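You operate a simulated robot arm through the tools that you are given. There is no shell and no other tool. Be economical: measure what you need, move in short steps, check, and stop when the job is done.

You are at the controls of a simulated robot arm. One attempt, no reset.

TASK
Open the drawer marked filter, take the green o-ring and leave it in the inside of the drawer marked filter, then shut the filter. Take the orange flavour band and leave it on the top of the short plank shelf. Open the drawer marked test, put the black o-ring in the inside of the drawer marked test and shut the test again. Put two of the white lot tags from the open stretch of the worktop on the open shelf in the timber bay. Do these in any order.

The check looks at the end state, three seconds after you hand in, the way a careful person would. Anything else that was tipped, shoved, dropped, spilled or broken makes it a failure.

THE ROBOT
A 7-joint arm with a three-finger gripper on a trunk, on a base that drives. Base frame: it is fixed to the floor where the robot stands at the start and does not move with it; the origin is under the middle of the robot, x ahead of it, y to its left, z up. Lengths are in m, angles in rad, forces in N, time in s.
With the tool pointing down near the work surface it reaches from about 0.1 to 0.88 m from the robot's upright axis, wherever it stands. Its first joint turns from -2.897 to 2.897 rad. Places, roughly: black o-ring (6x6x2 cm) [0.6, -1.1, 0.7]; drawer marked filter [1.5, 0, 1]; drawer marked test [-0.9, 1.5, 0.7]; green o-ring (6x6x2 cm) [0.8, -0.5, 0.7]; inside of the drawer marked filter [1.5, 0, 0.9]; inside of the drawer marked test [-1, 1.6, 0.7]; open shelf in the timber bay [0, -2.1, 1.2]; orange flavour band [0.5, -1, 0.75]; top of the short plank shelf [-2.1, -1.8, 1.8]; white lot tag [0.5, -1.5, 0.75]. Payload 2.94 kg.
Tool frame: the origin (TCP) lies between the finger pads and is the grasp point; the fingertips stand 0.03 m ahead of it; z points along the fingers, y is the line along which they close. Largest opening 0.132 m; the body of the gripper starts 0.107 m behind the TCP.
Orientation is told as [roll, pitch, yaw] about the base's x, y, z axes, in that order, counted from this pose: with the fingers straight down and closing along the base's y, the tool's x points along the base's -x, its y along +y and its z along -z.

THE INTERFACE
- The arm moves only by the tool move_arm. Its arguments are lists of equal length, an entry for each row: "claw": the closure, from 0 (fully open) to 1 (shut); "offset": the shift along the tool's x, y, z in m, a list of three; "delta_rot": the turn, a rotation vector about the tool's x, y, z in rad, a list of three. In form: {"claw": [claw, ...], "offset": [[tx, ty, tz], ...], "delta_rot": [[wx, wy, wz], ...]}. A call has 1 to 10 rows; each row is the pose to reach, as a shift and turn from the pose commanded when the call began, along the tool's axes at that moment. A row lasts 0.2 s, in which the tool goes at most 0.05 m and 0.15 rad; a call with a longer step from one row to the next is refused whole, and so is a gripper value outside its range. A pose out of reach is approached as far as the arm can. The call stops where the force on the tool passes 40 N (or 10 N more than at its start, if that is more) or the arm is blocked; 0.2 s more then pass. Each finger halts on what it meets, pressing with about 43 N; the grip force reading is that of the motor and also rises with nothing between the fingers. The clock runs only during rows and for 0.2 s after the last one: add rows that repeat a pose to give the fingers time. The reply holds the time, the measured pose of the TCP, the force on the tool along the base axes, the opening and the grip force, in the units named above and with some noise, with the torque about the TCP (base axes, N m) and any sound that the robot's microphone picked up.
- Cameras (640 x 400 px; columns grow to the right, rows downward): "scene" is now at [0.0428, 0.1757, 1.7624]; the picture's right is [-0.31, -0.95, 0.00], its down [-0.63, 0.21, -0.75] and it looks along [0.71, -0.24, -0.66] (base axes); focal length 294 px, centre (320, 200). "wrist" rides on the gripper at [0.072, 0.003, -0.144] in the tool frame; the picture's right is [-0.04, 1.00, 0.00], its down [-0.88, -0.04, -0.48] and it looks along [-0.47, -0.02, 0.88] (tool axes); focal length 256 px, centre (320, 200). There is no depth. A picture from a camera that has moved, and an enlarged one, comes with that camera's place and axes in the base frame and with its lens. The place of the scene camera against the robot may be out by one fixed shift of up to 0.018 m in any direction.
- camera(camera): a new picture of that camera. No time passes.
- slide_trunk(by): slides the trunk up (or, below 0, down) by that many m; the arm and the scene camera ride with it, the base frame stays. It gives what a move gives, with no picture.
- drive_base(legs): drives the robot by 1 to 6 legs, each [ahead, left, turn to the left] in m, m and rad, along the robot's own axes; the way and the turn of a leg run together, so that a leg with both is an arc; at most 1.5 m and 3.142 rad a leg. The arm and the cameras ride along, it lands a little off, and it stops where it bumps. It gives what a move gives.
- turn_head(pan, tilt): turns the head with the scene camera to pan (to the left, within 2.496 rad either way) and tilt (down, from -0.506 to 1.204), counted from straight ahead of the robot. It gives what a move gives.
- zoom(camera, box): a new picture of the part [left, top, right, bottom] of that camera's present view, enlarged. No time passes.
- job_done(): hands the job in; it is judged then, once.

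Go step by step. Nothing tells you exact positions but the pictures and the camera data: compare them with the known pose of the tool, close in by small moves and look again before you grip or let go. The budget is 207 turns and 180 pictures, counting those below and the enlarged ones. Unless the task says otherwise, let go and move clear before handing in.

The tools are called after "Request:" by a JSON object that holds its "op" and its "data". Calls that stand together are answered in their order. move_arm: Moves the arm, as the interface text tells. Its arguments: {"type":"object","properties":{"claw":{"type":"array","items":{"type":"number"}},"offset":{"type":"array","items":{"type":"array","items":{"type":"number"}}},"delta_rot":{"type":"array","items":{"type":"array","items":{"type":"number"}}}},"required":["claw","offset","delta_rot"]} The other tools are called the same way: slide_trunk (by) slides the trunk up or down; drive_base (legs) drives the base; turn_head (pan, tilt) turns the head that bears the scene camera; camera (camera) takes a picture; zoom (camera, box) takes an enlarged picture of a part of a camera's view; job_done () hands the job in.

At the start:

```text
time_s: 0.0
tcp_pos: [0.5775, 0.1151, 1.2314]
ee_rot: [-0.002, 0.001, 0.0]
ft_force: [0.2, -1.2, 0.3]
moment: [0.01, -0.01, 0.03]
grip_width: 0.1318
finger_force: 0.1
trunk travel left (down, up): [-0.25, 0.29]
robot x, y, heading: [0.0018, -0.0002, -0.005]
head pan, tilt: [-0.319, 0.723]
```

scene: 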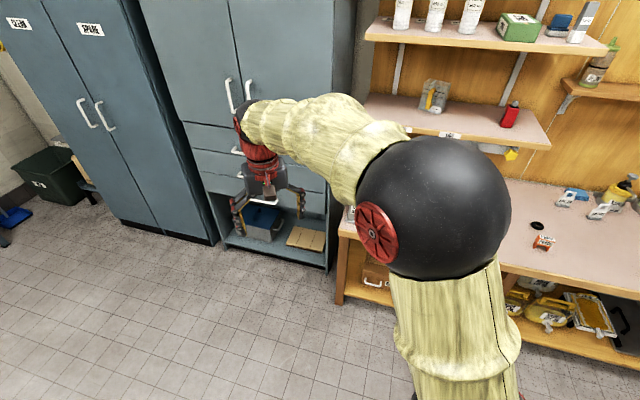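
wrist: 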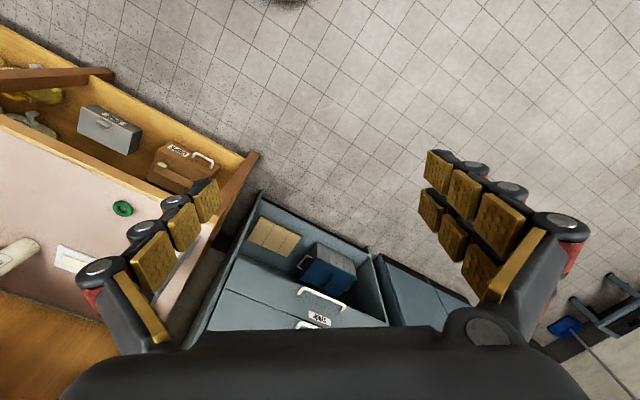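

I see the cabinet with drawers ahead and the worktop to the right. I'll survey by turning the head before moving anything.

Request:
{"op": "turn_head", "data": {"pan": -1.1, "tilt": 0.6}}

Request:
{"op": "camera", "data": {"camera": "scene"}}

Request:
{"op": "turn_head", "data": {"pan": -1.9, "tilt": 0.4}}

Request:
{"op": "camera", "data": {"camera": "scene"}}

Request:
{"op": "turn_head", "data": {"pan": -2.49, "tilt": 0.3}}

Request:
{"op": "camera", "data": {"camera": "scene"}}

Request:
{"op": "turn_head", "data": {"pan": 2.1, "tilt": 0.5}}

Request:
{"op": "camera", "data": {"camera": "scene"}}

Request:
{"op": "turn_head", "data": {"pan": 0.0, "tilt": 0.5}}

Request:
{"op": "camera", "data": {"camera": "scene"}}

```text
time_s: 1.1
tcp_pos: [0.5769, 0.1161, 1.2305]
ee_rot: [-0.001, 0.0, 0.0]
ft_force: [0.7, -0.1, -0.5]
moment: [0.02, -0.03, -0.04]
grip_width: 0.1319
finger_force: 0.2
trunk travel left (down, up): [-0.25, 0.29]
robot x, y, heading: [0.0006, -0.0, 0.003]
head pan, tilt: [-1.1, 0.6]
```

```text
177 pictures are left
camera scene: at [0.0032, 0.1234, 1.7729], right [-0.89, -0.45, 0.0], down [-0.26, 0.5, -0.82], along [0.38, -0.73, -0.57], focal length 294 px, centre (320, 200)
```

scene: 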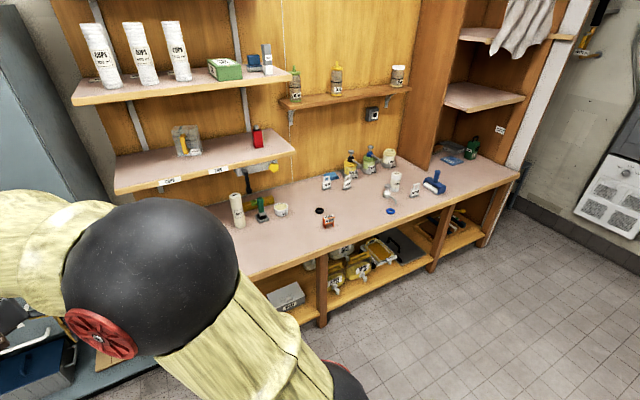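

```text
time_s: 2.2
tcp_pos: [0.5775, 0.116, 1.2302]
ee_rot: [0.0, 0.0, -0.001]
ft_force: [-0.3, 0.7, 0.4]
moment: [0.03, -0.02, -0.02]
grip_width: 0.1322
finger_force: 0.1
trunk travel left (down, up): [-0.25, 0.29]
robot x, y, heading: [-0.0026, -0.0, -0.001]
head pan, tilt: [-1.901, 0.4]
```

```text
176 pictures are left
camera scene: at [-0.0669, 0.1144, 1.7912], right [-0.95, 0.32, 0.0], down [0.13, 0.37, -0.92], along [-0.3, -0.87, -0.39], focal length 294 px, centre (320, 200)
```

scene: 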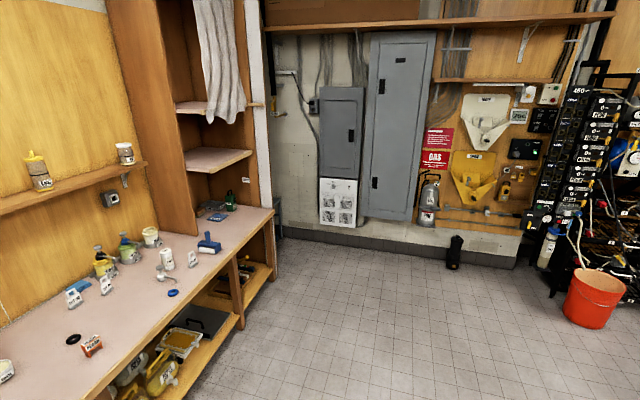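

```text
time_s: 3.2
tcp_pos: [0.5753, 0.115, 1.2301]
ee_rot: [0.0, 0.0, -0.001]
ft_force: [-0.2, 0.4, -0.3]
moment: [0.02, 0.0, 0.0]
grip_width: 0.132
finger_force: 0.0
trunk travel left (down, up): [-0.25, 0.29]
robot x, y, heading: [0.0015, 0.0014, -0.005]
head pan, tilt: [-2.491, 0.3]
```

```text
175 pictures are left
camera scene: at [-0.1112, 0.1454, 1.8004], right [-0.61, 0.8, 0.0], down [0.23, 0.18, -0.96], along [-0.76, -0.58, -0.3], focal length 294 px, centre (320, 200)
```

scene: 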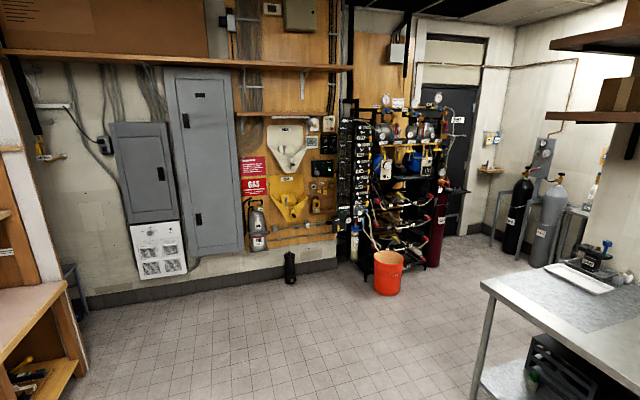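

```text
time_s: 6.9
tcp_pos: [0.5757, 0.1152, 1.2315]
ee_rot: [-0.001, 0.001, -0.001]
ft_force: [-0.4, -0.7, 0.2]
moment: [0.01, 0.01, 0.03]
grip_width: 0.1321
finger_force: 0.1
trunk travel left (down, up): [-0.25, 0.29]
robot x, y, heading: [-0.0022, -0.0036, -0.001]
head pan, tilt: [2.1, 0.499]
```

```text
174 pictures are left
camera scene: at [-0.0828, 0.2807, 1.782], right [0.86, 0.5, 0.0], down [0.24, -0.41, -0.88], along [-0.44, 0.76, -0.48], focal length 294 px, centre (320, 200)
```

scene: 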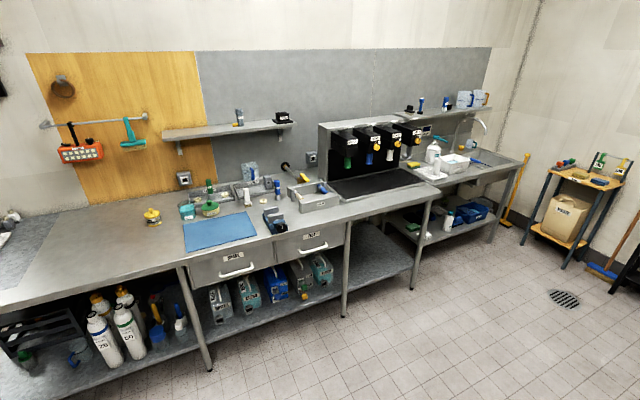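

```text
time_s: 8.9
tcp_pos: [0.5772, 0.1163, 1.2299]
ee_rot: [-0.001, 0.0, 0.0]
ft_force: [0.2, -0.2, 0.5]
moment: [-0.01, -0.02, 0.02]
grip_width: 0.1322
finger_force: 0.1
trunk travel left (down, up): [-0.25, 0.29]
robot x, y, heading: [-0.0008, -0.0029, -0.001]
head pan, tilt: [0.0, 0.499]
```

```text
173 pictures are left
camera scene: at [0.054, 0.2021, 1.782], right [0.0, -1.0, 0.0], down [-0.48, 0.0, -0.88], along [0.88, 0.0, -0.48], focal length 294 px, centre (320, 200)
```

scene: 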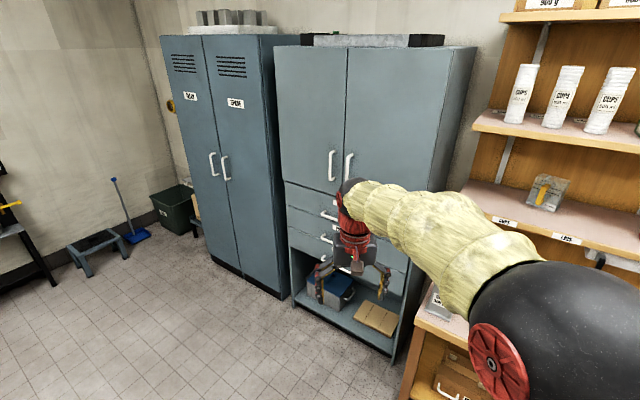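

Now I'll read the drawer labels on both sides and look closely at the items on the worktop.

Request:
{"op": "zoom", "data": {"camera": "scene", "box": [270, 160, 430, 360]}}

Request:
{"op": "turn_head", "data": {"pan": -1.3, "tilt": 0.65}}

Request:
{"op": "camera", "data": {"camera": "scene"}}

Request:
{"op": "zoom", "data": {"camera": "scene", "box": [160, 100, 480, 300]}}

Request:
{"op": "zoom", "data": {"camera": "wrist", "box": [190, 180, 430, 340]}}

```text
2.00 times, centred on (350, 260) of scene
camera zoom: at [0.054, 0.2021, 1.782], right [0.0, -1.0, 0.0], down [-0.48, 0.0, -0.88], along [0.88, 0.0, -0.48], focal length 588 px, centre (260, 80)
```

zoom: 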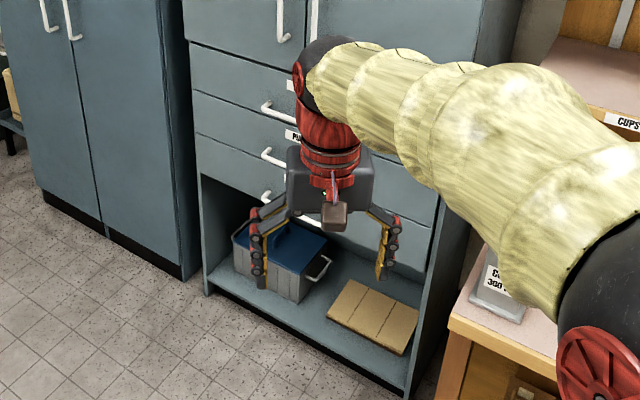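

```text
time_s: 10.4
tcp_pos: [0.5765, 0.1152, 1.2311]
ee_rot: [-0.001, -0.001, -0.001]
ft_force: [-0.2, 0.2, 0.8]
moment: [-0.02, 0.02, 0.01]
grip_width: 0.1322
finger_force: 0.1
trunk travel left (down, up): [-0.25, 0.29]
robot x, y, heading: [-0.003, -0.0012, -0.002]
head pan, tilt: [-1.3, 0.649]
```

```text
171 pictures are left
camera scene: at [-0.0137, 0.1184, 1.7687], right [-0.96, -0.27, 0.0], down [-0.16, 0.58, -0.8], along [0.21, -0.77, -0.6], focal length 294 px, centre (320, 200)
```

scene: 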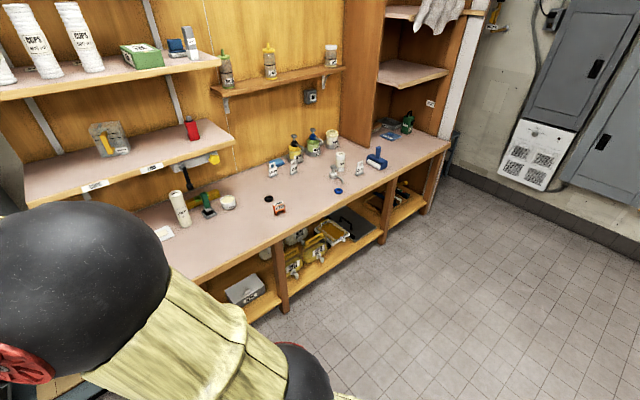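

```text
2.00 times, centred on (320, 200) of scene
camera zoom: at [-0.0137, 0.1184, 1.7687], right [-0.96, -0.27, 0.0], down [-0.16, 0.58, -0.8], along [0.21, -0.77, -0.6], focal length 588 px, centre (320, 200)
```

zoom: 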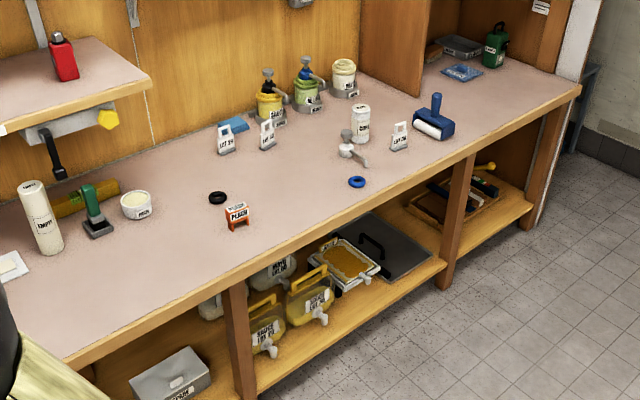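

```text
2.50 times, centred on (310, 260) of wrist
camera zoom: at [0.5034, 0.1189, 1.3743], right [0.04, 1.0, 0.0], down [0.88, -0.04, 0.48], along [0.47, -0.02, -0.88], focal length 640 px, centre (345, 50)
```

zoom: 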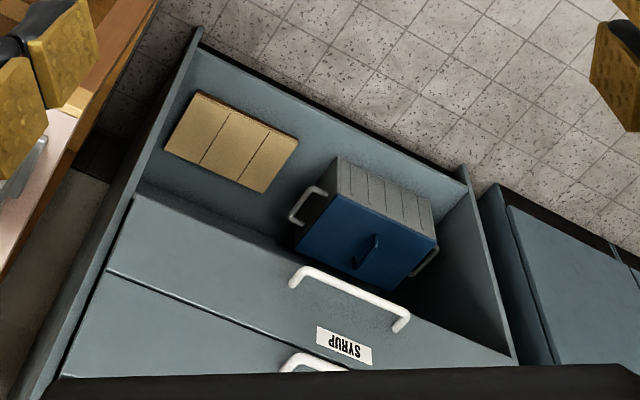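

The room (worktop and cabinet) is rotated about -35° relative to the base frame. I'll turn to face the wall and drive left to stand before the drawer cabinet.

Request:
{"op": "drive_base", "data": {"legs": [[0, 0, -0.61], [0, 0.7, 0]]}}

Request:
{"op": "turn_head", "data": {"pan": 0.0, "tilt": 0.6}}

Request:
{"op": "camera", "data": {"camera": "scene"}}

Request:
{"op": "camera", "data": {"camera": "wrist"}}

```text
time_s: 15.9
tcp_pos: [0.9426, 0.3353, 1.2306]
ee_rot: [0.0, -0.002, -0.619]
ft_force: [0.4, -0.2, 0.0]
moment: [-0.03, -0.01, -0.01]
grip_width: 0.1323
finger_force: 0.0
trunk travel left (down, up): [-0.25, 0.29]
robot x, y, heading: [0.4034, 0.5776, -0.62]
head pan, tilt: [-1.3, 0.649]
```

```text
time_s: 17.4
tcp_pos: [0.942, 0.3352, 1.2313]
ee_rot: [0.002, 0.0, -0.62]
ft_force: [0.2, -0.5, -0.3]
moment: [0.01, 0.04, 0.02]
grip_width: 0.132
finger_force: 0.2
trunk travel left (down, up): [-0.25, 0.29]
robot x, y, heading: [0.4086, 0.5745, -0.624]
head pan, tilt: [0.0, 0.6]
```

```text
168 pictures are left
camera scene: at [0.5572, 0.7089, 1.7729], right [-0.58, -0.81, 0.0], down [-0.46, 0.33, -0.82], along [0.67, -0.48, -0.57], focal length 294 px, centre (320, 200)
```

scene: 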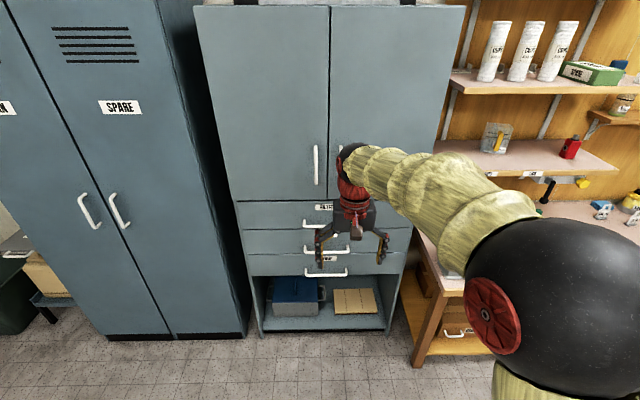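

```text
167 pictures are left
camera wrist: at [0.8847, 0.3804, 1.3742], right [0.62, 0.79, 0.0], down [0.69, -0.54, 0.48], along [0.37, -0.29, -0.88], focal length 256 px, centre (320, 200)
```

wrist: 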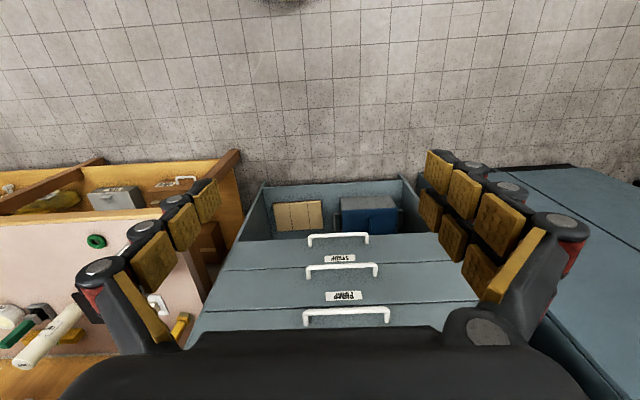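

Request:
{"op": "zoom", "data": {"camera": "scene", "box": [230, 190, 430, 315]}}

```text
3.20 times, centred on (330, 252) of scene
camera zoom: at [0.5572, 0.7089, 1.7729], right [-0.58, -0.81, 0.0], down [-0.46, 0.33, -0.82], along [0.67, -0.48, -0.57], focal length 940 px, centre (288, 32)
```

zoom: 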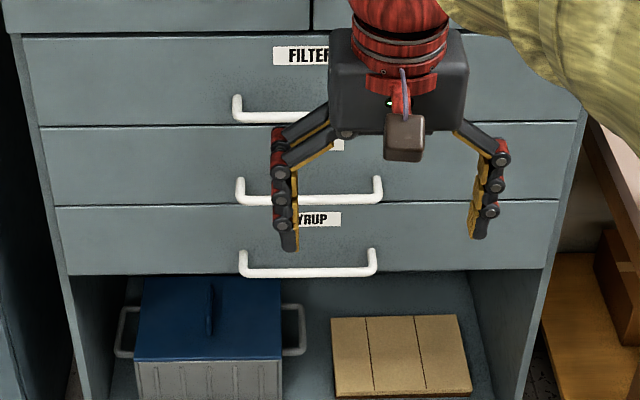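

Top drawer is FILTER. I'll rotate the tool to point horizontally at the cabinet, with fingers closing vertically, while descending toward handle height.

Request:
{"op": "move_arm", "data": {"claw": [0, 0, 0, 0, 0, 0, 0, 0, 0, 0], "offset": [[-0.01, 0.0047, 0.029], [-0.02, 0.0094, 0.058], [-0.03, 0.0141, 0.087], [-0.04, 0.0188, 0.116], [-0.05, 0.0235, 0.145], [-0.06, 0.0282, 0.174], [-0.07, 0.0329, 0.203], [-0.08, 0.0376, 0.232], [-0.09, 0.0423, 0.261], [-0.1, 0.047, 0.29]], "delta_rot": [[-0.086, -0.086, 0.086], [-0.172, -0.172, 0.172], [-0.258, -0.258, 0.258], [-0.344, -0.344, 0.344], [-0.43, -0.43, 0.43], [-0.516, -0.516, 0.516], [-0.602, -0.602, 0.602], [-0.688, -0.688, 0.688], [-0.774, -0.774, 0.774], [-0.86, -0.86, 0.86]]}}

Request:
{"op": "move_arm", "data": {"claw": [0, 0, 0, 0, 0, 0], "offset": [[0, 0, 0], [0, 0, 0], [0, 0, 0], [0, 0, 0], [0, 0, 0], [0, 0, 0]], "delta_rot": [[-0.086, -0.086, 0.086], [-0.172, -0.172, 0.172], [-0.258, -0.258, 0.258], [-0.344, -0.344, 0.344], [-0.349, -0.349, 0.349], [-0.349, -0.349, 0.349]]}}

Request:
{"op": "camera", "data": {"camera": "wrist"}}

Request:
{"op": "camera", "data": {"camera": "scene"}}

```text
time_s: 19.6
tcp_pos: [1.0436, 0.2902, 0.944]
ee_rot: [1.156, -0.262, -1.749]
ft_force: [-0.5, 0.9, 0.8]
moment: [0.04, 0.12, 0.0]
grip_width: 0.1318
finger_force: 0.1
out of reach, approached as far as the arm can: row 10
trunk travel left (down, up): [-0.25, 0.29]
robot x, y, heading: [0.4025, 0.5726, -0.62]
head pan, tilt: [0.0, 0.6]
```

```text
time_s: 21.0
tcp_pos: [0.9712, 0.1746, 0.9567]
ee_rot: [1.535, -0.02, -2.029]
ft_force: [0.1, 0.4, -0.2]
moment: [-0.01, 0.01, -0.04]
grip_width: 0.132
finger_force: 0.1
out of reach, approached as far as the arm can: row 1, 2, 3, 4, 5, 6
trunk travel left (down, up): [-0.25, 0.29]
robot x, y, heading: [0.4084, 0.5755, -0.618]
head pan, tilt: [0.0, 0.6]
```

```text
165 pictures are left
camera wrist: at [0.8739, 0.3041, 0.9627], right [0.02, -0.04, 1.0], down [-0.82, -0.58, 0.0], along [0.58, -0.82, -0.04], focal length 256 px, centre (320, 200)
```

wrist: 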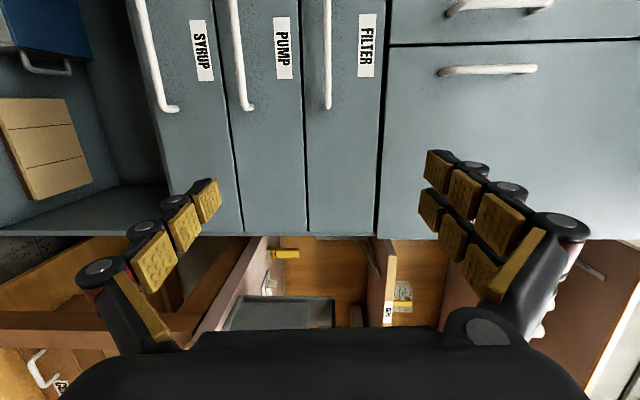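

```text
164 pictures are left
camera scene: at [0.5572, 0.7091, 1.7729], right [-0.58, -0.81, 0.0], down [-0.46, 0.33, -0.82], along [0.67, -0.48, -0.57], focal length 294 px, centre (320, 200)
```

scene: 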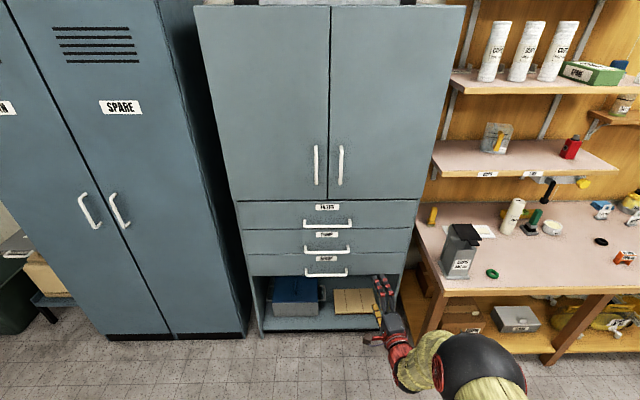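

Handle of FILTER triangulates to about (1.351, 0.103, 0.956). The pose was too close to the body, so I'll push the tool forward to where it is reachable and see where it settles.

Request:
{"op": "move_arm", "data": {"claw": [0, 0, 0, 0, 0, 0, 0], "offset": [[0, 0, 0.04], [0, 0, 0.08], [0, 0, 0.12], [0, 0, 0.16], [0, 0, 0.16], [0, 0, 0.16], [0, 0, 0.16]], "delta_rot": [[0, 0, 0], [0, 0, 0], [0, 0, 0], [0, 0, 0], [0, 0, 0], [0, 0, 0], [0, 0, 0]]}}

```text
time_s: 22.6
tcp_pos: [1.0952, 0.1058, 0.95]
ee_rot: [1.535, -0.02, -2.02]
ft_force: [-0.3, 0.0, -0.7]
moment: [0.0, 0.0, 0.0]
grip_width: 0.1318
finger_force: 0.1
out of reach, approached as far as the arm can: row 2, 3, 4, 5, 6, 7
trunk travel left (down, up): [-0.25, 0.29]
robot x, y, heading: [0.4062, 0.5744, -0.618]
head pan, tilt: [0.0, 0.6]
```

The forearm is bent to its limit for this horizontal pose, so I'll lower the trunk to let the arm level out, then raise the tool relative to it.

Request:
{"op": "slide_trunk", "data": {"by": -0.2}}

Request:
{"op": "move_arm", "data": {"claw": [0, 0, 0, 0, 0, 0], "offset": [[0, 0.05, 0], [0, 0.1, 0], [0, 0.15, 0], [0, 0.2, 0], [0, 0.2, 0], [0, 0.2, 0]], "delta_rot": [[0, 0, 0], [0, 0, 0], [0, 0, 0], [0, 0, 0], [0, -0.1, 0], [0, -0.16, 0]]}}

```text
time_s: 24.7
tcp_pos: [1.0946, 0.1053, 0.7514]
ee_rot: [1.534, -0.02, -2.02]
ft_force: [-0.4, 1.0, -0.1]
moment: [0.0, 0.02, -0.01]
grip_width: 0.1322
finger_force: 0.0
trunk travel left (down, up): [-0.05, 0.49]
robot x, y, heading: [0.4071, 0.5775, -0.622]
head pan, tilt: [0.0, 0.6]
```

```text
time_s: 26.1
tcp_pos: [1.1016, 0.1081, 0.9512]
ee_rot: [1.533, -0.02, -2.02]
ft_force: [-0.5, -0.4, -0.9]
moment: [-0.01, 0.0, -0.04]
grip_width: 0.1318
finger_force: 0.0
out of reach, approached as far as the arm can: row 5, 6
trunk travel left (down, up): [-0.05, 0.49]
robot x, y, heading: [0.4058, 0.5764, -0.623]
head pan, tilt: [0.0, 0.6]
```

Yaw is limited relative to the radial direction, so I'll shift the robot left of the handle to make the square approach reachable.

Request:
{"op": "drive_base", "data": {"legs": [[0, 0.36, 0]]}}

Request:
{"op": "move_arm", "data": {"claw": [0, 0, 0, 0, 0, 0], "offset": [[-0.05, 0, 0], [-0.1, 0, 0], [-0.15, 0, 0], [-0.2, 0, 0], [-0.2, 0, 0], [-0.2, 0, 0]], "delta_rot": [[0, 0, 0], [0, 0, 0], [0, -0.05, 0], [0, -0.1, 0], [0, -0.16, 0], [0, -0.16, 0]]}}

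Request:
{"op": "camera", "data": {"camera": "wrist"}}

Request:
{"op": "camera", "data": {"camera": "scene"}}

```text
time_s: 28.4
tcp_pos: [1.3067, 0.4003, 0.951]
ee_rot: [1.534, -0.019, -2.015]
ft_force: [-0.4, 0.1, -0.4]
moment: [-0.02, 0.01, 0.02]
grip_width: 0.1319
finger_force: 0.0
trunk travel left (down, up): [-0.05, 0.49]
robot x, y, heading: [0.6112, 0.8641, -0.615]
head pan, tilt: [0.0, 0.6]
```

```text
time_s: 29.8
tcp_pos: [1.2211, 0.2189, 0.9573]
ee_rot: [1.538, -0.025, -2.177]
ft_force: [-0.2, 0.0, 0.2]
moment: [0.03, -0.02, 0.0]
grip_width: 0.1321
finger_force: 0.0
trunk travel left (down, up): [-0.05, 0.49]
robot x, y, heading: [0.6062, 0.8636, -0.618]
head pan, tilt: [0.0, 0.6]
```

```text
163 pictures are left
camera wrist: at [1.1437, 0.3598, 0.9631], right [0.02, -0.03, 1.0], down [-0.89, -0.45, 0.0], along [0.45, -0.89, -0.04], focal length 256 px, centre (320, 200)
```

wrist: 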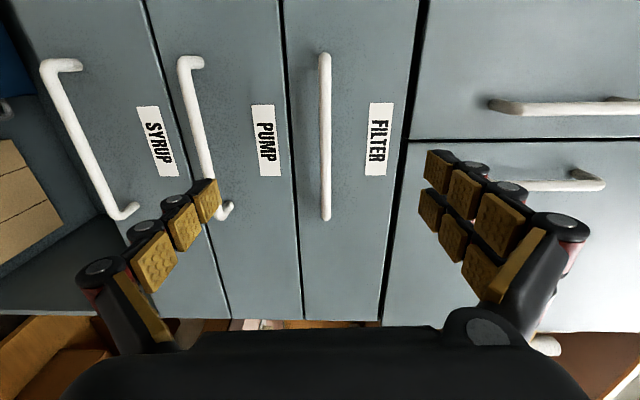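

```text
162 pictures are left
camera scene: at [0.762, 0.9985, 1.5729], right [-0.58, -0.82, 0.0], down [-0.46, 0.33, -0.82], along [0.67, -0.48, -0.57], focal length 294 px, centre (320, 200)
```

scene: 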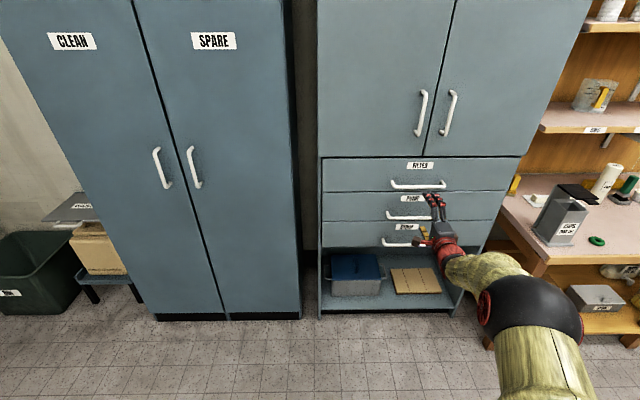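

The tool is now square to and level with the FILTER handle. I'll drive forward most of the remaining gap.

Request:
{"op": "drive_base", "data": {"legs": [[0.14, -0.01, 0]]}}

Request:
{"op": "camera", "data": {"camera": "wrist"}}

```text
time_s: 31.2
tcp_pos: [1.3322, 0.1286, 0.9567]
ee_rot: [1.538, -0.025, -2.175]
ft_force: [-0.2, 0.4, 0.9]
moment: [0.03, 0.02, -0.02]
grip_width: 0.1318
finger_force: 0.2
trunk travel left (down, up): [-0.05, 0.49]
robot x, y, heading: [0.7186, 0.7755, -0.611]
head pan, tilt: [0.0, 0.6]
```

```text
161 pictures are left
camera wrist: at [1.2543, 0.2706, 0.963], right [0.02, -0.03, 1.0], down [-0.89, -0.45, 0.0], along [0.45, -0.89, -0.04], focal length 256 px, centre (320, 200)
```

wrist: 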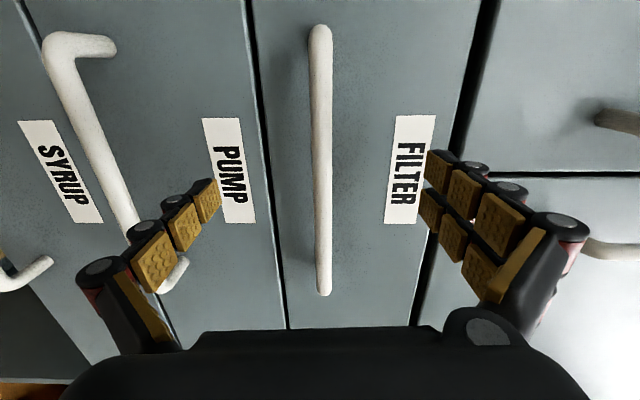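

TCP is about 3 cm short of the bar. I'll part-close the fingers, advance, then close on the handle.

Request:
{"op": "move_arm", "data": {"claw": [0.4, 0.4, 0.4, 0.4, 0.4, 0.4], "offset": [[0, 0, 0], [0, 0, 0], [0, 0, 0.01], [0, 0, 0.018], [0, 0, 0.026], [0, 0, 0.026]], "delta_rot": [[0, 0, 0], [0, 0, 0], [0, 0, 0], [0, 0, 0], [0, 0, 0], [0, 0, 0]]}}

Request:
{"op": "camera", "data": {"camera": "wrist"}}

```text
time_s: 32.6
tcp_pos: [1.3549, 0.1123, 0.9563]
ee_rot: [1.536, -0.025, -2.175]
ft_force: [0.5, 0.0, 0.7]
moment: [0.0, 0.0, 0.01]
grip_width: 0.0791
finger_force: 0.0
trunk travel left (down, up): [-0.05, 0.49]
robot x, y, heading: [0.719, 0.7728, -0.613]
head pan, tilt: [0.0, 0.6]
```

```text
160 pictures are left
camera wrist: at [1.2761, 0.2554, 0.9616], right [0.02, -0.03, 1.0], down [-0.89, -0.45, 0.0], along [0.45, -0.89, -0.04], focal length 256 px, centre (320, 200)
```

wrist: 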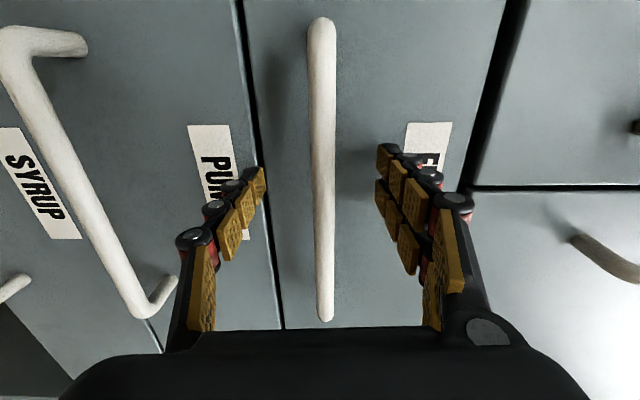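

The bar lies between the fingers; I'll close on it.

Request:
{"op": "move_arm", "data": {"claw": [0.7, 1, 1, 1, 1, 1, 1], "offset": [[0, 0, 0], [0, 0, 0], [0, 0, 0], [0, 0, 0], [0, 0, 0], [0, 0, 0], [0, 0, 0]], "delta_rot": [[0, 0, 0], [0, 0, 0], [0, 0, 0], [0, 0, 0], [0, 0, 0], [0, 0, 0], [0, 0, 0]]}}

Request:
{"op": "camera", "data": {"camera": "wrist"}}

```text
time_s: 34.2
tcp_pos: [1.3547, 0.1137, 0.9572]
ee_rot: [1.541, -0.026, -2.175]
ft_force: [1.3, -0.8, 7.6]
moment: [0.48, -0.59, 0.03]
grip_width: 0.013
finger_force: 36.7
trunk travel left (down, up): [-0.05, 0.49]
robot x, y, heading: [0.7203, 0.7765, -0.614]
head pan, tilt: [0.0, 0.6]
```

```text
159 pictures are left
camera wrist: at [1.2759, 0.2556, 0.9636], right [0.01, -0.03, 1.0], down [-0.89, -0.45, 0.0], along [0.45, -0.89, -0.04], focal length 256 px, centre (320, 200)
```

wrist: 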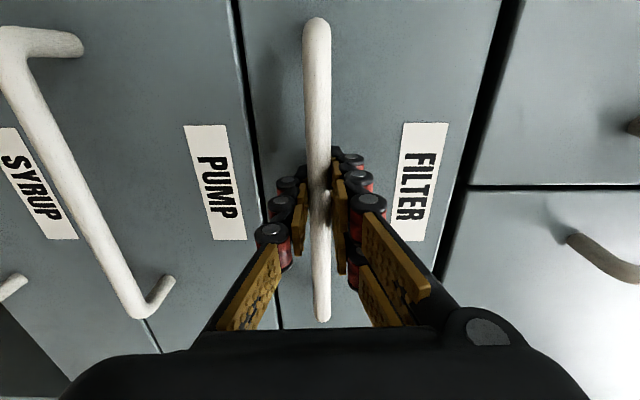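

Handle gripped (13 mm bar). I'll pull by driving the base straight back.

Request:
{"op": "drive_base", "data": {"legs": [[-0.1, 0, 0]]}}

Request:
{"op": "camera", "data": {"camera": "scene"}}

```text
time_s: 35.3
tcp_pos: [1.271, 0.1714, 0.9584]
ee_rot: [1.54, -0.025, -2.176]
ft_force: [-4.8, -7.7, 13.7]
moment: [0.82, -0.47, -0.46]
grip_width: 0.0128
finger_force: 38.3
trunk travel left (down, up): [-0.05, 0.49]
robot x, y, heading: [0.6402, 0.8335, -0.618]
head pan, tilt: [0.0, 0.6]
```

```text
158 pictures are left
camera scene: at [0.7878, 0.967, 1.5731], right [-0.58, -0.82, 0.0], down [-0.46, 0.33, -0.83], along [0.67, -0.48, -0.56], focal length 294 px, centre (320, 200)
```

scene: 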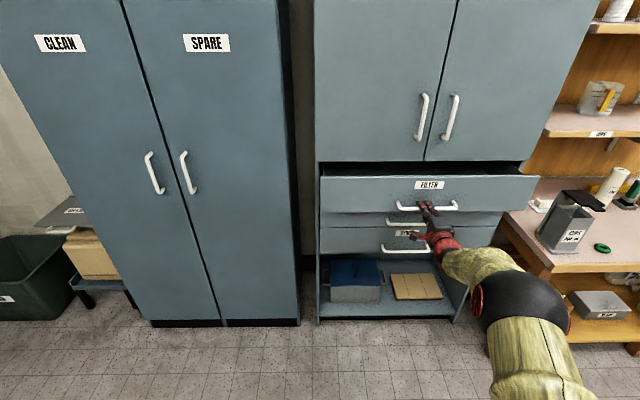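

The drawer is sliding out; I'll continue pulling.

Request:
{"op": "drive_base", "data": {"legs": [[-0.16, 0, 0]]}}

Request:
{"op": "camera", "data": {"camera": "scene"}}

```text
time_s: 36.7
tcp_pos: [1.1363, 0.2628, 0.9576]
ee_rot: [1.54, -0.022, -2.178]
ft_force: [-9.7, -11.8, 6.0]
moment: [0.79, -0.47, -0.71]
grip_width: 0.0128
finger_force: 37.9
trunk travel left (down, up): [-0.05, 0.49]
robot x, y, heading: [0.5072, 0.9284, -0.613]
head pan, tilt: [0.0, 0.6]
```

```text
157 pictures are left
camera scene: at [0.6556, 1.0589, 1.5732], right [-0.58, -0.82, 0.0], down [-0.46, 0.33, -0.83], along [0.67, -0.48, -0.56], focal length 294 px, centre (320, 200)
```

scene: 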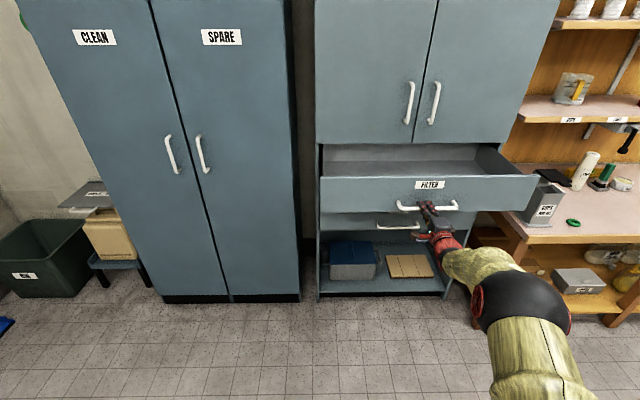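

Open about 25 cm, enough. I'll release, back the tool away and raise the trunk.

Request:
{"op": "move_arm", "data": {"claw": [0.4, 0.4, 0.4, 0.4, 0.4], "offset": [[0, 0, 0], [0, 0, 0], [0, 0, 0], [0, 0, 0], [0, 0, 0]], "delta_rot": [[0, 0, 0], [0, 0, 0], [0, 0, 0], [0, 0, 0], [0, 0, 0]]}}

Request:
{"op": "drive_base", "data": {"legs": [[-0.15, 0, 0]]}}

Request:
{"op": "camera", "data": {"camera": "scene"}}

```text
time_s: 37.9
tcp_pos: [1.1383, 0.2632, 0.9573]
ee_rot: [1.539, -0.022, -2.179]
ft_force: [0.1, -0.7, 0.2]
moment: [-0.01, -0.02, -0.01]
grip_width: 0.0791
finger_force: 0.0
trunk travel left (down, up): [-0.05, 0.49]
robot x, y, heading: [0.5087, 0.9268, -0.616]
head pan, tilt: [0.0, 0.6]
```

```text
time_s: 39.3
tcp_pos: [1.014, 0.3491, 0.9572]
ee_rot: [1.539, -0.023, -2.179]
ft_force: [-0.3, 0.0, 0.0]
moment: [0.0, 0.03, 0.0]
grip_width: 0.0794
finger_force: 0.0
trunk travel left (down, up): [-0.05, 0.49]
robot x, y, heading: [0.3858, 1.0133, -0.612]
head pan, tilt: [0.0, 0.6]
```

```text
156 pictures are left
camera scene: at [0.5345, 1.1464, 1.5729], right [-0.58, -0.82, 0.0], down [-0.46, 0.33, -0.82], along [0.67, -0.48, -0.57], focal length 294 px, centre (320, 200)
```

scene: 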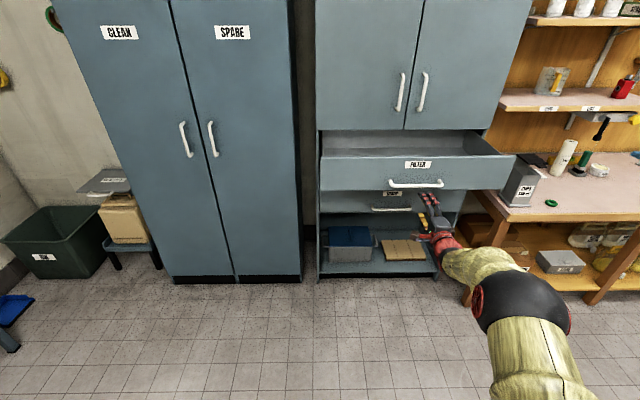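

Now raise the trunk and turn the tool back to pointing down.

Request:
{"op": "slide_trunk", "data": {"by": 0.2}}

Request:
{"op": "move_arm", "data": {"claw": [0, 0, 0, 0, 0, 0, 0, 0, 0, 0], "offset": [[0, 0.01, 0], [0, 0.02, 0], [0, 0.03, 0], [0, 0.04, 0], [0, 0.05, 0], [0, 0.05, 0], [0, 0.05, 0], [0, 0.05, 0], [0, 0.05, 0], [0, 0.05, 0]], "delta_rot": [[0.086, 0.086, -0.086], [0.172, 0.172, -0.172], [0.258, 0.258, -0.258], [0.344, 0.344, -0.344], [0.43, 0.43, -0.43], [0.516, 0.516, -0.516], [0.602, 0.602, -0.602], [0.688, 0.688, -0.688], [0.774, 0.774, -0.774], [0.86, 0.86, -0.86]]}}

Request:
{"op": "move_arm", "data": {"claw": [0, 0, 0, 0, 0], "offset": [[0, 0, 0], [0, 0, 0], [0, 0, 0], [0, 0, 0], [0, 0, 0]], "delta_rot": [[0.086, 0.086, -0.086], [0.172, 0.172, -0.172], [0.258, 0.258, -0.258], [0.344, 0.344, -0.344], [0.349, 0.349, -0.349]]}}

```text
time_s: 41.5
tcp_pos: [1.0145, 0.3509, 1.1574]
ee_rot: [1.54, -0.022, -2.177]
ft_force: [-0.6, 0.9, -1.2]
moment: [0.01, -0.02, 0.02]
grip_width: 0.0792
finger_force: 0.1
trunk travel left (down, up): [-0.25, 0.29]
robot x, y, heading: [0.3844, 1.0143, -0.611]
head pan, tilt: [0.0, 0.6]
```

```text
time_s: 43.7
tcp_pos: [1.0172, 0.3499, 1.205]
ee_rot: [0.377, -0.25, -1.012]
ft_force: [1.1, 0.0, -0.6]
moment: [0.01, 0.02, 0.03]
grip_width: 0.1314
finger_force: 0.1
trunk travel left (down, up): [-0.25, 0.29]
robot x, y, heading: [0.384, 1.0097, -0.616]
head pan, tilt: [0.0, 0.6]
```

```text
time_s: 44.9
tcp_pos: [0.9859, 0.3836, 1.1923]
ee_rot: [0.101, -0.087, -0.732]
ft_force: [0.8, -0.3, 0.0]
moment: [0.0, 0.05, 0.02]
grip_width: 0.132
finger_force: 0.2
out of reach, approached as far as the arm can: row 1, 2, 3, 4, 5
trunk travel left (down, up): [-0.25, 0.29]
robot x, y, heading: [0.3831, 1.0154, -0.615]
head pan, tilt: [0.0, 0.6]
```

Request:
{"op": "move_arm", "data": {"claw": [0, 0, 0, 0, 0, 0, 0, 0], "offset": [[0.04, 0.02, 0], [0.08, 0.04, 0], [0.12, 0.06, 0], [0.16, 0.08, 0], [0.2, 0.1, 0], [0.24, 0.12, 0], [0.27, 0.13, 0], [0.27, 0.13, 0]], "delta_rot": [[0, 0, 0], [0, 0, 0], [0.02, 0.02, -0.02], [0.05, 0.045, -0.05], [0.08, 0.06, -0.08], [0.101, 0.087, -0.117], [0.101, 0.087, -0.117], [0.101, 0.087, -0.117]]}}

Request:
{"op": "turn_head", "data": {"pan": -0.5, "tilt": 0.7}}

Request:
{"op": "camera", "data": {"camera": "scene"}}

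```text
time_s: 46.7
tcp_pos: [0.8735, 0.659, 1.1823]
ee_rot: [-0.005, -0.005, -0.612]
ft_force: [-0.5, 0.4, 0.4]
moment: [-0.01, -0.02, 0.04]
grip_width: 0.1319
finger_force: 0.1
trunk travel left (down, up): [-0.25, 0.29]
robot x, y, heading: [0.3867, 1.0111, -0.618]
head pan, tilt: [0.0, 0.6]
```

```text
time_s: 47.6
tcp_pos: [0.8734, 0.6588, 1.1824]
ee_rot: [-0.005, -0.006, -0.612]
ft_force: [0.3, 0.4, 0.2]
moment: [-0.02, 0.02, 0.03]
grip_width: 0.1321
finger_force: 0.0
trunk travel left (down, up): [-0.25, 0.29]
robot x, y, heading: [0.3865, 1.0078, -0.617]
head pan, tilt: [-0.499, 0.7]
```

```text
155 pictures are left
camera scene: at [0.4996, 1.1214, 1.7643], right [-0.9, -0.44, 0.0], down [-0.28, 0.58, -0.76], along [0.34, -0.69, -0.64], focal length 294 px, centre (320, 200)
```

scene: 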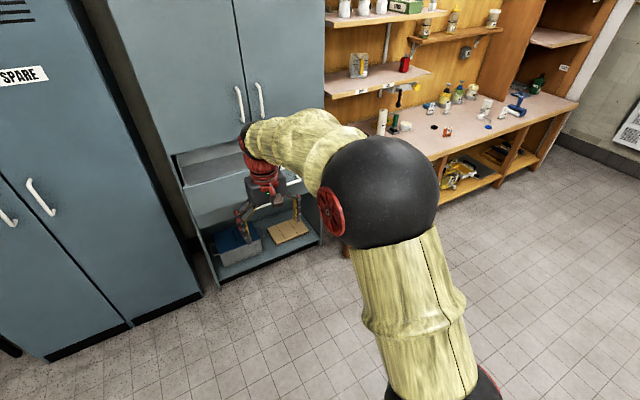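

Tool is down again. I'll drive right and forward to a spot between the open drawer and the green o-ring.

Request:
{"op": "drive_base", "data": {"legs": [[0, -0.75, 0], [0.35, 0, 0]]}}

Request:
{"op": "turn_head", "data": {"pan": -0.75, "tilt": 0.75}}

Request:
{"op": "camera", "data": {"camera": "scene"}}

Request:
{"op": "camera", "data": {"camera": "wrist"}}

```text
time_s: 53.5
tcp_pos: [0.7427, -0.1394, 1.1827]
ee_rot: [-0.005, -0.004, -0.61]
ft_force: [-0.6, -0.3, -0.3]
moment: [-0.02, 0.0, 0.03]
grip_width: 0.132
finger_force: 0.1
trunk travel left (down, up): [-0.25, 0.29]
robot x, y, heading: [0.2514, 0.2157, -0.612]
head pan, tilt: [-0.499, 0.7]
```

```text
time_s: 54.2
tcp_pos: [0.7434, -0.1382, 1.1825]
ee_rot: [-0.005, -0.005, -0.608]
ft_force: [-0.5, 0.4, 0.0]
moment: [-0.01, 0.01, 0.0]
grip_width: 0.1318
finger_force: 0.1
trunk travel left (down, up): [-0.25, 0.29]
robot x, y, heading: [0.2509, 0.2161, -0.612]
head pan, tilt: [-0.75, 0.75]
```

```text
154 pictures are left
camera scene: at [0.347, 0.3182, 1.7601], right [-0.98, -0.21, 0.0], down [-0.14, 0.67, -0.73], along [0.15, -0.72, -0.68], focal length 294 px, centre (320, 200)
```

scene: 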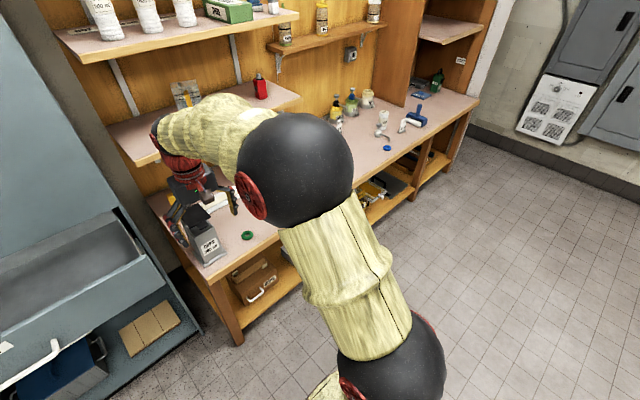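

```text
153 pictures are left
camera wrist: at [0.6848, -0.093, 1.3256], right [0.61, 0.79, -0.01], down [0.7, -0.53, 0.48], along [0.38, -0.29, -0.88], focal length 256 px, centre (320, 200)
```

wrist: 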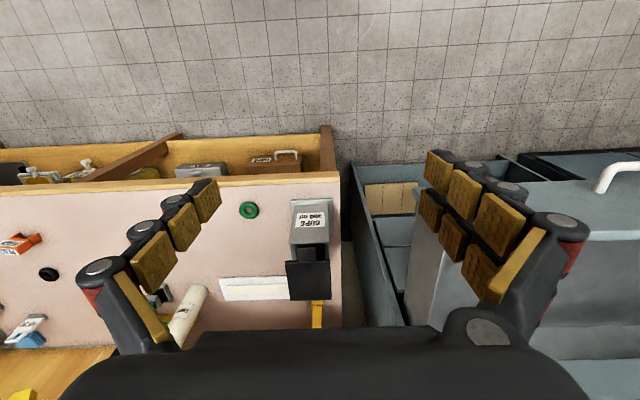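

Green o-ring triangulates to about (0.853, -0.473, 0.715). I'll drive forward 0.25 m, then move over it.

Request:
{"op": "drive_base", "data": {"legs": [[0.25, 0, 0]]}}

```text
time_s: 56.0
tcp_pos: [0.9472, -0.2865, 1.1824]
ee_rot: [-0.005, -0.002, -0.616]
ft_force: [0.6, -0.2, -0.5]
moment: [0.01, 0.01, -0.01]
grip_width: 0.1318
finger_force: 0.1
trunk travel left (down, up): [-0.25, 0.29]
robot x, y, heading: [0.4584, 0.0686, -0.613]
head pan, tilt: [-0.75, 0.75]
```

Request:
{"op": "move_arm", "data": {"claw": [0, 0, 0, 0, 0, 0, 0, 0, 0, 0], "offset": [[-0.006, -0.042, 0], [-0.012, -0.084, 0], [-0.018, -0.125, 0.01], [-0.024, -0.166, 0.03], [-0.031, -0.2065, 0.05], [-0.031, -0.2065, 0.1], [-0.031, -0.2065, 0.15], [-0.031, -0.2065, 0.2], [-0.031, -0.2065, 0.25], [-0.031, -0.2065, 0.3]], "delta_rot": [[0, 0, 0], [0, 0, 0], [0, 0, 0], [0, 0, 0], [0, 0, 0], [0, 0, 0], [0, 0, 0], [0, 0, 0], [0, 0, 0], [0, 0, 0]]}}

Request:
{"op": "camera", "data": {"camera": "wrist"}}

Request:
{"op": "camera", "data": {"camera": "scene"}}

```text
time_s: 58.2
tcp_pos: [0.8556, -0.4735, 0.8837]
ee_rot: [-0.004, -0.006, -0.611]
ft_force: [-0.6, -0.8, 0.6]
moment: [0.01, -0.01, -0.05]
grip_width: 0.1316
finger_force: 0.1
trunk travel left (down, up): [-0.25, 0.29]
robot x, y, heading: [0.4574, 0.0727, -0.616]
head pan, tilt: [-0.75, 0.75]
```

```text
152 pictures are left
camera wrist: at [0.7974, -0.428, 1.0274], right [0.61, 0.79, -0.01], down [0.7, -0.53, 0.48], along [0.38, -0.3, -0.88], focal length 256 px, centre (320, 200)
```

wrist: 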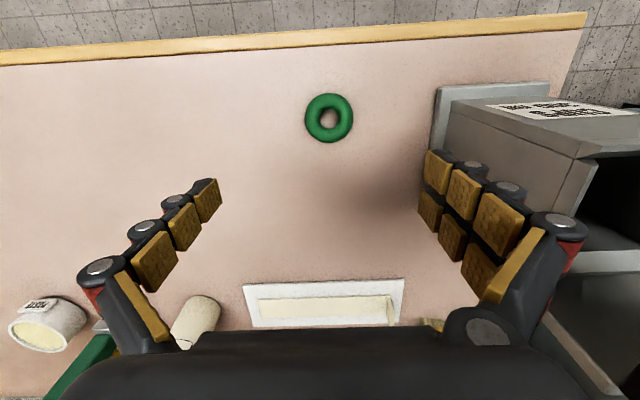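

```text
151 pictures are left
camera scene: at [0.5541, 0.1716, 1.76], right [-0.98, -0.2, 0.0], down [-0.14, 0.67, -0.73], along [0.15, -0.72, -0.68], focal length 294 px, centre (320, 200)
```

scene: 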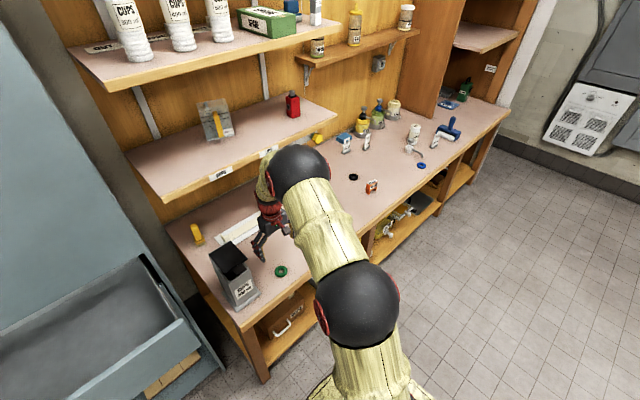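

Ring is ~1.2 cm back and ~1 cm left of the TCP. I'll correct, descend to 0.74 and close.

Request:
{"op": "move_arm", "data": {"claw": [0.2, 0.2, 0.2, 0.2, 0.2], "offset": [[0.0124, 0.009, 0.02], [0.0124, 0.009, 0.06], [0.0124, 0.009, 0.1], [0.0124, 0.009, 0.125], [0.0124, 0.009, 0.125]], "delta_rot": [[0, 0, 0], [0, 0, 0], [0, 0, 0], [0, 0, 0], [0, 0, 0]]}}

Request:
{"op": "camera", "data": {"camera": "wrist"}}

```text
time_s: 59.5
tcp_pos: [0.851, -0.4612, 0.7603]
ee_rot: [-0.005, -0.006, -0.615]
ft_force: [-0.8, 0.4, 6.6]
moment: [0.31, -0.14, 0.08]
grip_width: 0.1085
finger_force: 1.4
trunk travel left (down, up): [-0.25, 0.29]
robot x, y, heading: [0.4603, 0.0691, -0.615]
head pan, tilt: [-0.75, 0.75]
```

```text
150 pictures are left
camera wrist: at [0.7933, -0.4159, 0.9025], right [0.61, 0.79, -0.01], down [0.7, -0.53, 0.48], along [0.38, -0.3, -0.88], focal length 256 px, centre (320, 200)
```

wrist: 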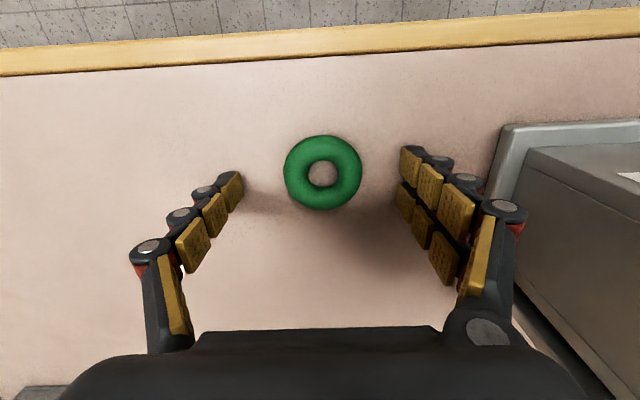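

Request:
{"op": "move_arm", "data": {"claw": [0.3, 0.4, 0.45, 0.45], "offset": [[0, 0, 0], [0, 0, 0], [0, 0, 0], [0, 0, 0]], "delta_rot": [[0, 0, 0], [0, 0, 0], [0, 0, 0], [0, 0, 0]]}}

Request:
{"op": "camera", "data": {"camera": "wrist"}}

```text
time_s: 60.6
tcp_pos: [0.8538, -0.4578, 0.7633]
ee_rot: [-0.005, -0.004, -0.61]
ft_force: [1.3, 22.1, 29.1]
moment: [1.96, -0.59, 0.31]
grip_width: 0.0947
finger_force: 16.3
trunk travel left (down, up): [-0.25, 0.29]
robot x, y, heading: [0.4554, 0.0674, -0.612]
head pan, tilt: [-0.75, 0.75]
stopped in row 4: the force on the tool passed its limit at 40 N (the readings are from after the stop); the commanded pose is now the measured one
```

```text
149 pictures are left
camera wrist: at [0.7964, -0.4118, 0.9065], right [0.61, 0.79, 0.0], down [0.7, -0.53, 0.48], along [0.38, -0.3, -0.88], focal length 256 px, centre (320, 200)
```

wrist: 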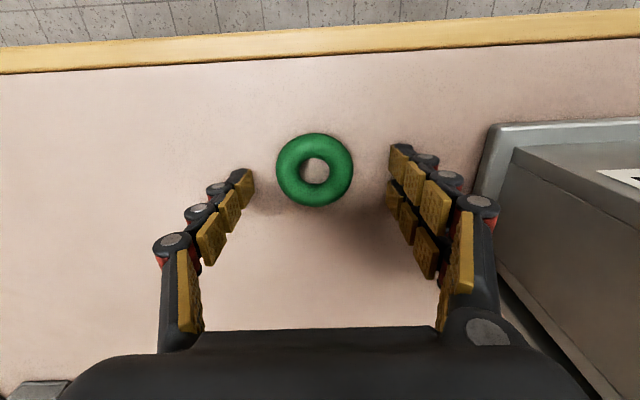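

The table is higher than I assumed (~0.735); the fingertips were pressing on it. I'll lift 8 mm, re-centre on the ring, then close.

Request:
{"op": "move_arm", "data": {"claw": [0.25, 0.25, 0.25, 0.25], "offset": [[0, 0, -0.01], [0.0087, -0.0026, -0.01], [0.0087, -0.0026, -0.006], [0.0087, -0.0026, -0.006]], "delta_rot": [[0, 0, 0], [0, 0, 0], [0, 0, 0], [0, 0, 0]]}}

Request:
{"op": "move_arm", "data": {"claw": [0.5, 0.7, 0.7, 0.8, 0.8, 0.8], "offset": [[0, 0, 0], [0, 0, 0], [0, 0, 0], [0, 0, 0], [0, 0, 0], [0, 0, 0]], "delta_rot": [[0, 0, 0], [0, 0, 0], [0, 0, 0], [0, 0, 0], [0, 0, 0], [0, 0, 0]]}}

Request:
{"op": "camera", "data": {"camera": "wrist"}}

```text
time_s: 61.6
tcp_pos: [0.846, -0.4571, 0.7652]
ee_rot: [-0.004, -0.008, -0.612]
ft_force: [-0.1, -0.1, 0.0]
moment: [-0.01, -0.01, 0.01]
grip_width: 0.0989
finger_force: 0.0
trunk travel left (down, up): [-0.25, 0.29]
robot x, y, heading: [0.4593, 0.0698, -0.61]
head pan, tilt: [-0.75, 0.75]
```

```text
time_s: 63.0
tcp_pos: [0.8473, -0.4564, 0.7694]
ee_rot: [-0.004, -0.01, -0.611]
ft_force: [-3.1, 9.3, 16.9]
moment: [0.74, 0.09, -0.07]
grip_width: 0.0494
finger_force: 27.9
trunk travel left (down, up): [-0.25, 0.29]
robot x, y, heading: [0.4585, 0.0734, -0.611]
head pan, tilt: [-0.75, 0.75]
stopped in row 6: the force on the tool passed its limit at 41 N (the readings are from after the stop); the commanded pose is now the measured one
```

```text
148 pictures are left
camera wrist: at [0.7883, -0.4106, 0.9127], right [0.61, 0.79, 0.0], down [0.7, -0.53, 0.48], along [0.38, -0.3, -0.88], focal length 256 px, centre (320, 200)
```

wrist: 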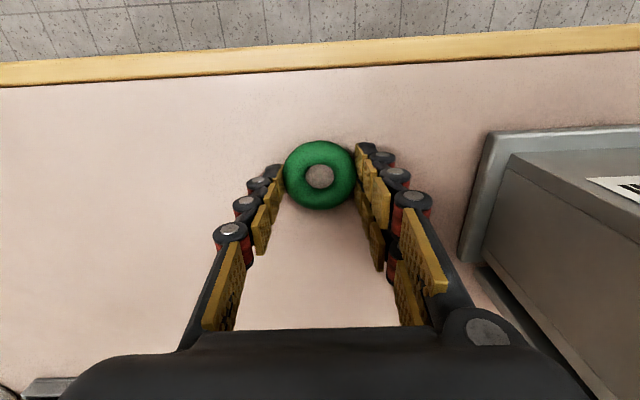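

The ring is between the fingertips, with tips again brushing the table. I'll lift 4 mm and finish closing, then raise.

Request:
{"op": "move_arm", "data": {"claw": [0.75, 0.9, 1, 1, 1, 1], "offset": [[0, 0, -0.004], [0, 0, -0.004], [0, 0, -0.004], [0, 0, -0.005], [0, 0, -0.005], [0, 0, -0.005]], "delta_rot": [[0, 0, 0], [0, 0, 0], [0, 0, 0], [0, 0, 0], [0, 0, 0], [0, 0, 0]]}}

Request:
{"op": "camera", "data": {"camera": "wrist"}}

```text
time_s: 64.4
tcp_pos: [0.8472, -0.4588, 0.7736]
ee_rot: [-0.004, -0.009, -0.612]
ft_force: [-0.1, 0.3, -1.0]
moment: [0.01, -0.01, -0.01]
grip_width: 0.0487
finger_force: 43.2
trunk travel left (down, up): [-0.25, 0.29]
robot x, y, heading: [0.4572, 0.071, -0.617]
head pan, tilt: [-0.75, 0.75]
```

```text
147 pictures are left
camera wrist: at [0.7884, -0.4124, 0.9161], right [0.61, 0.79, 0.0], down [0.7, -0.53, 0.48], along [0.38, -0.3, -0.88], focal length 256 px, centre (320, 200)
```

wrist: 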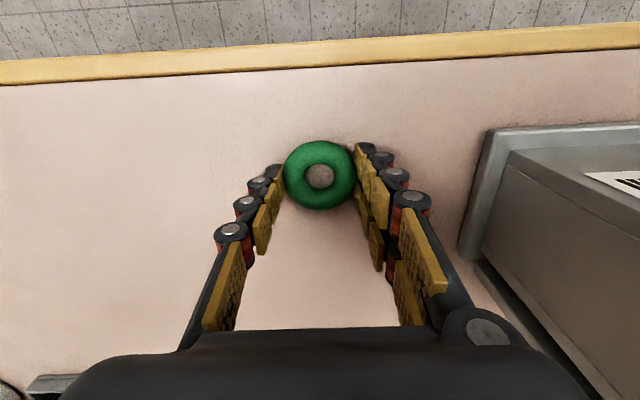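

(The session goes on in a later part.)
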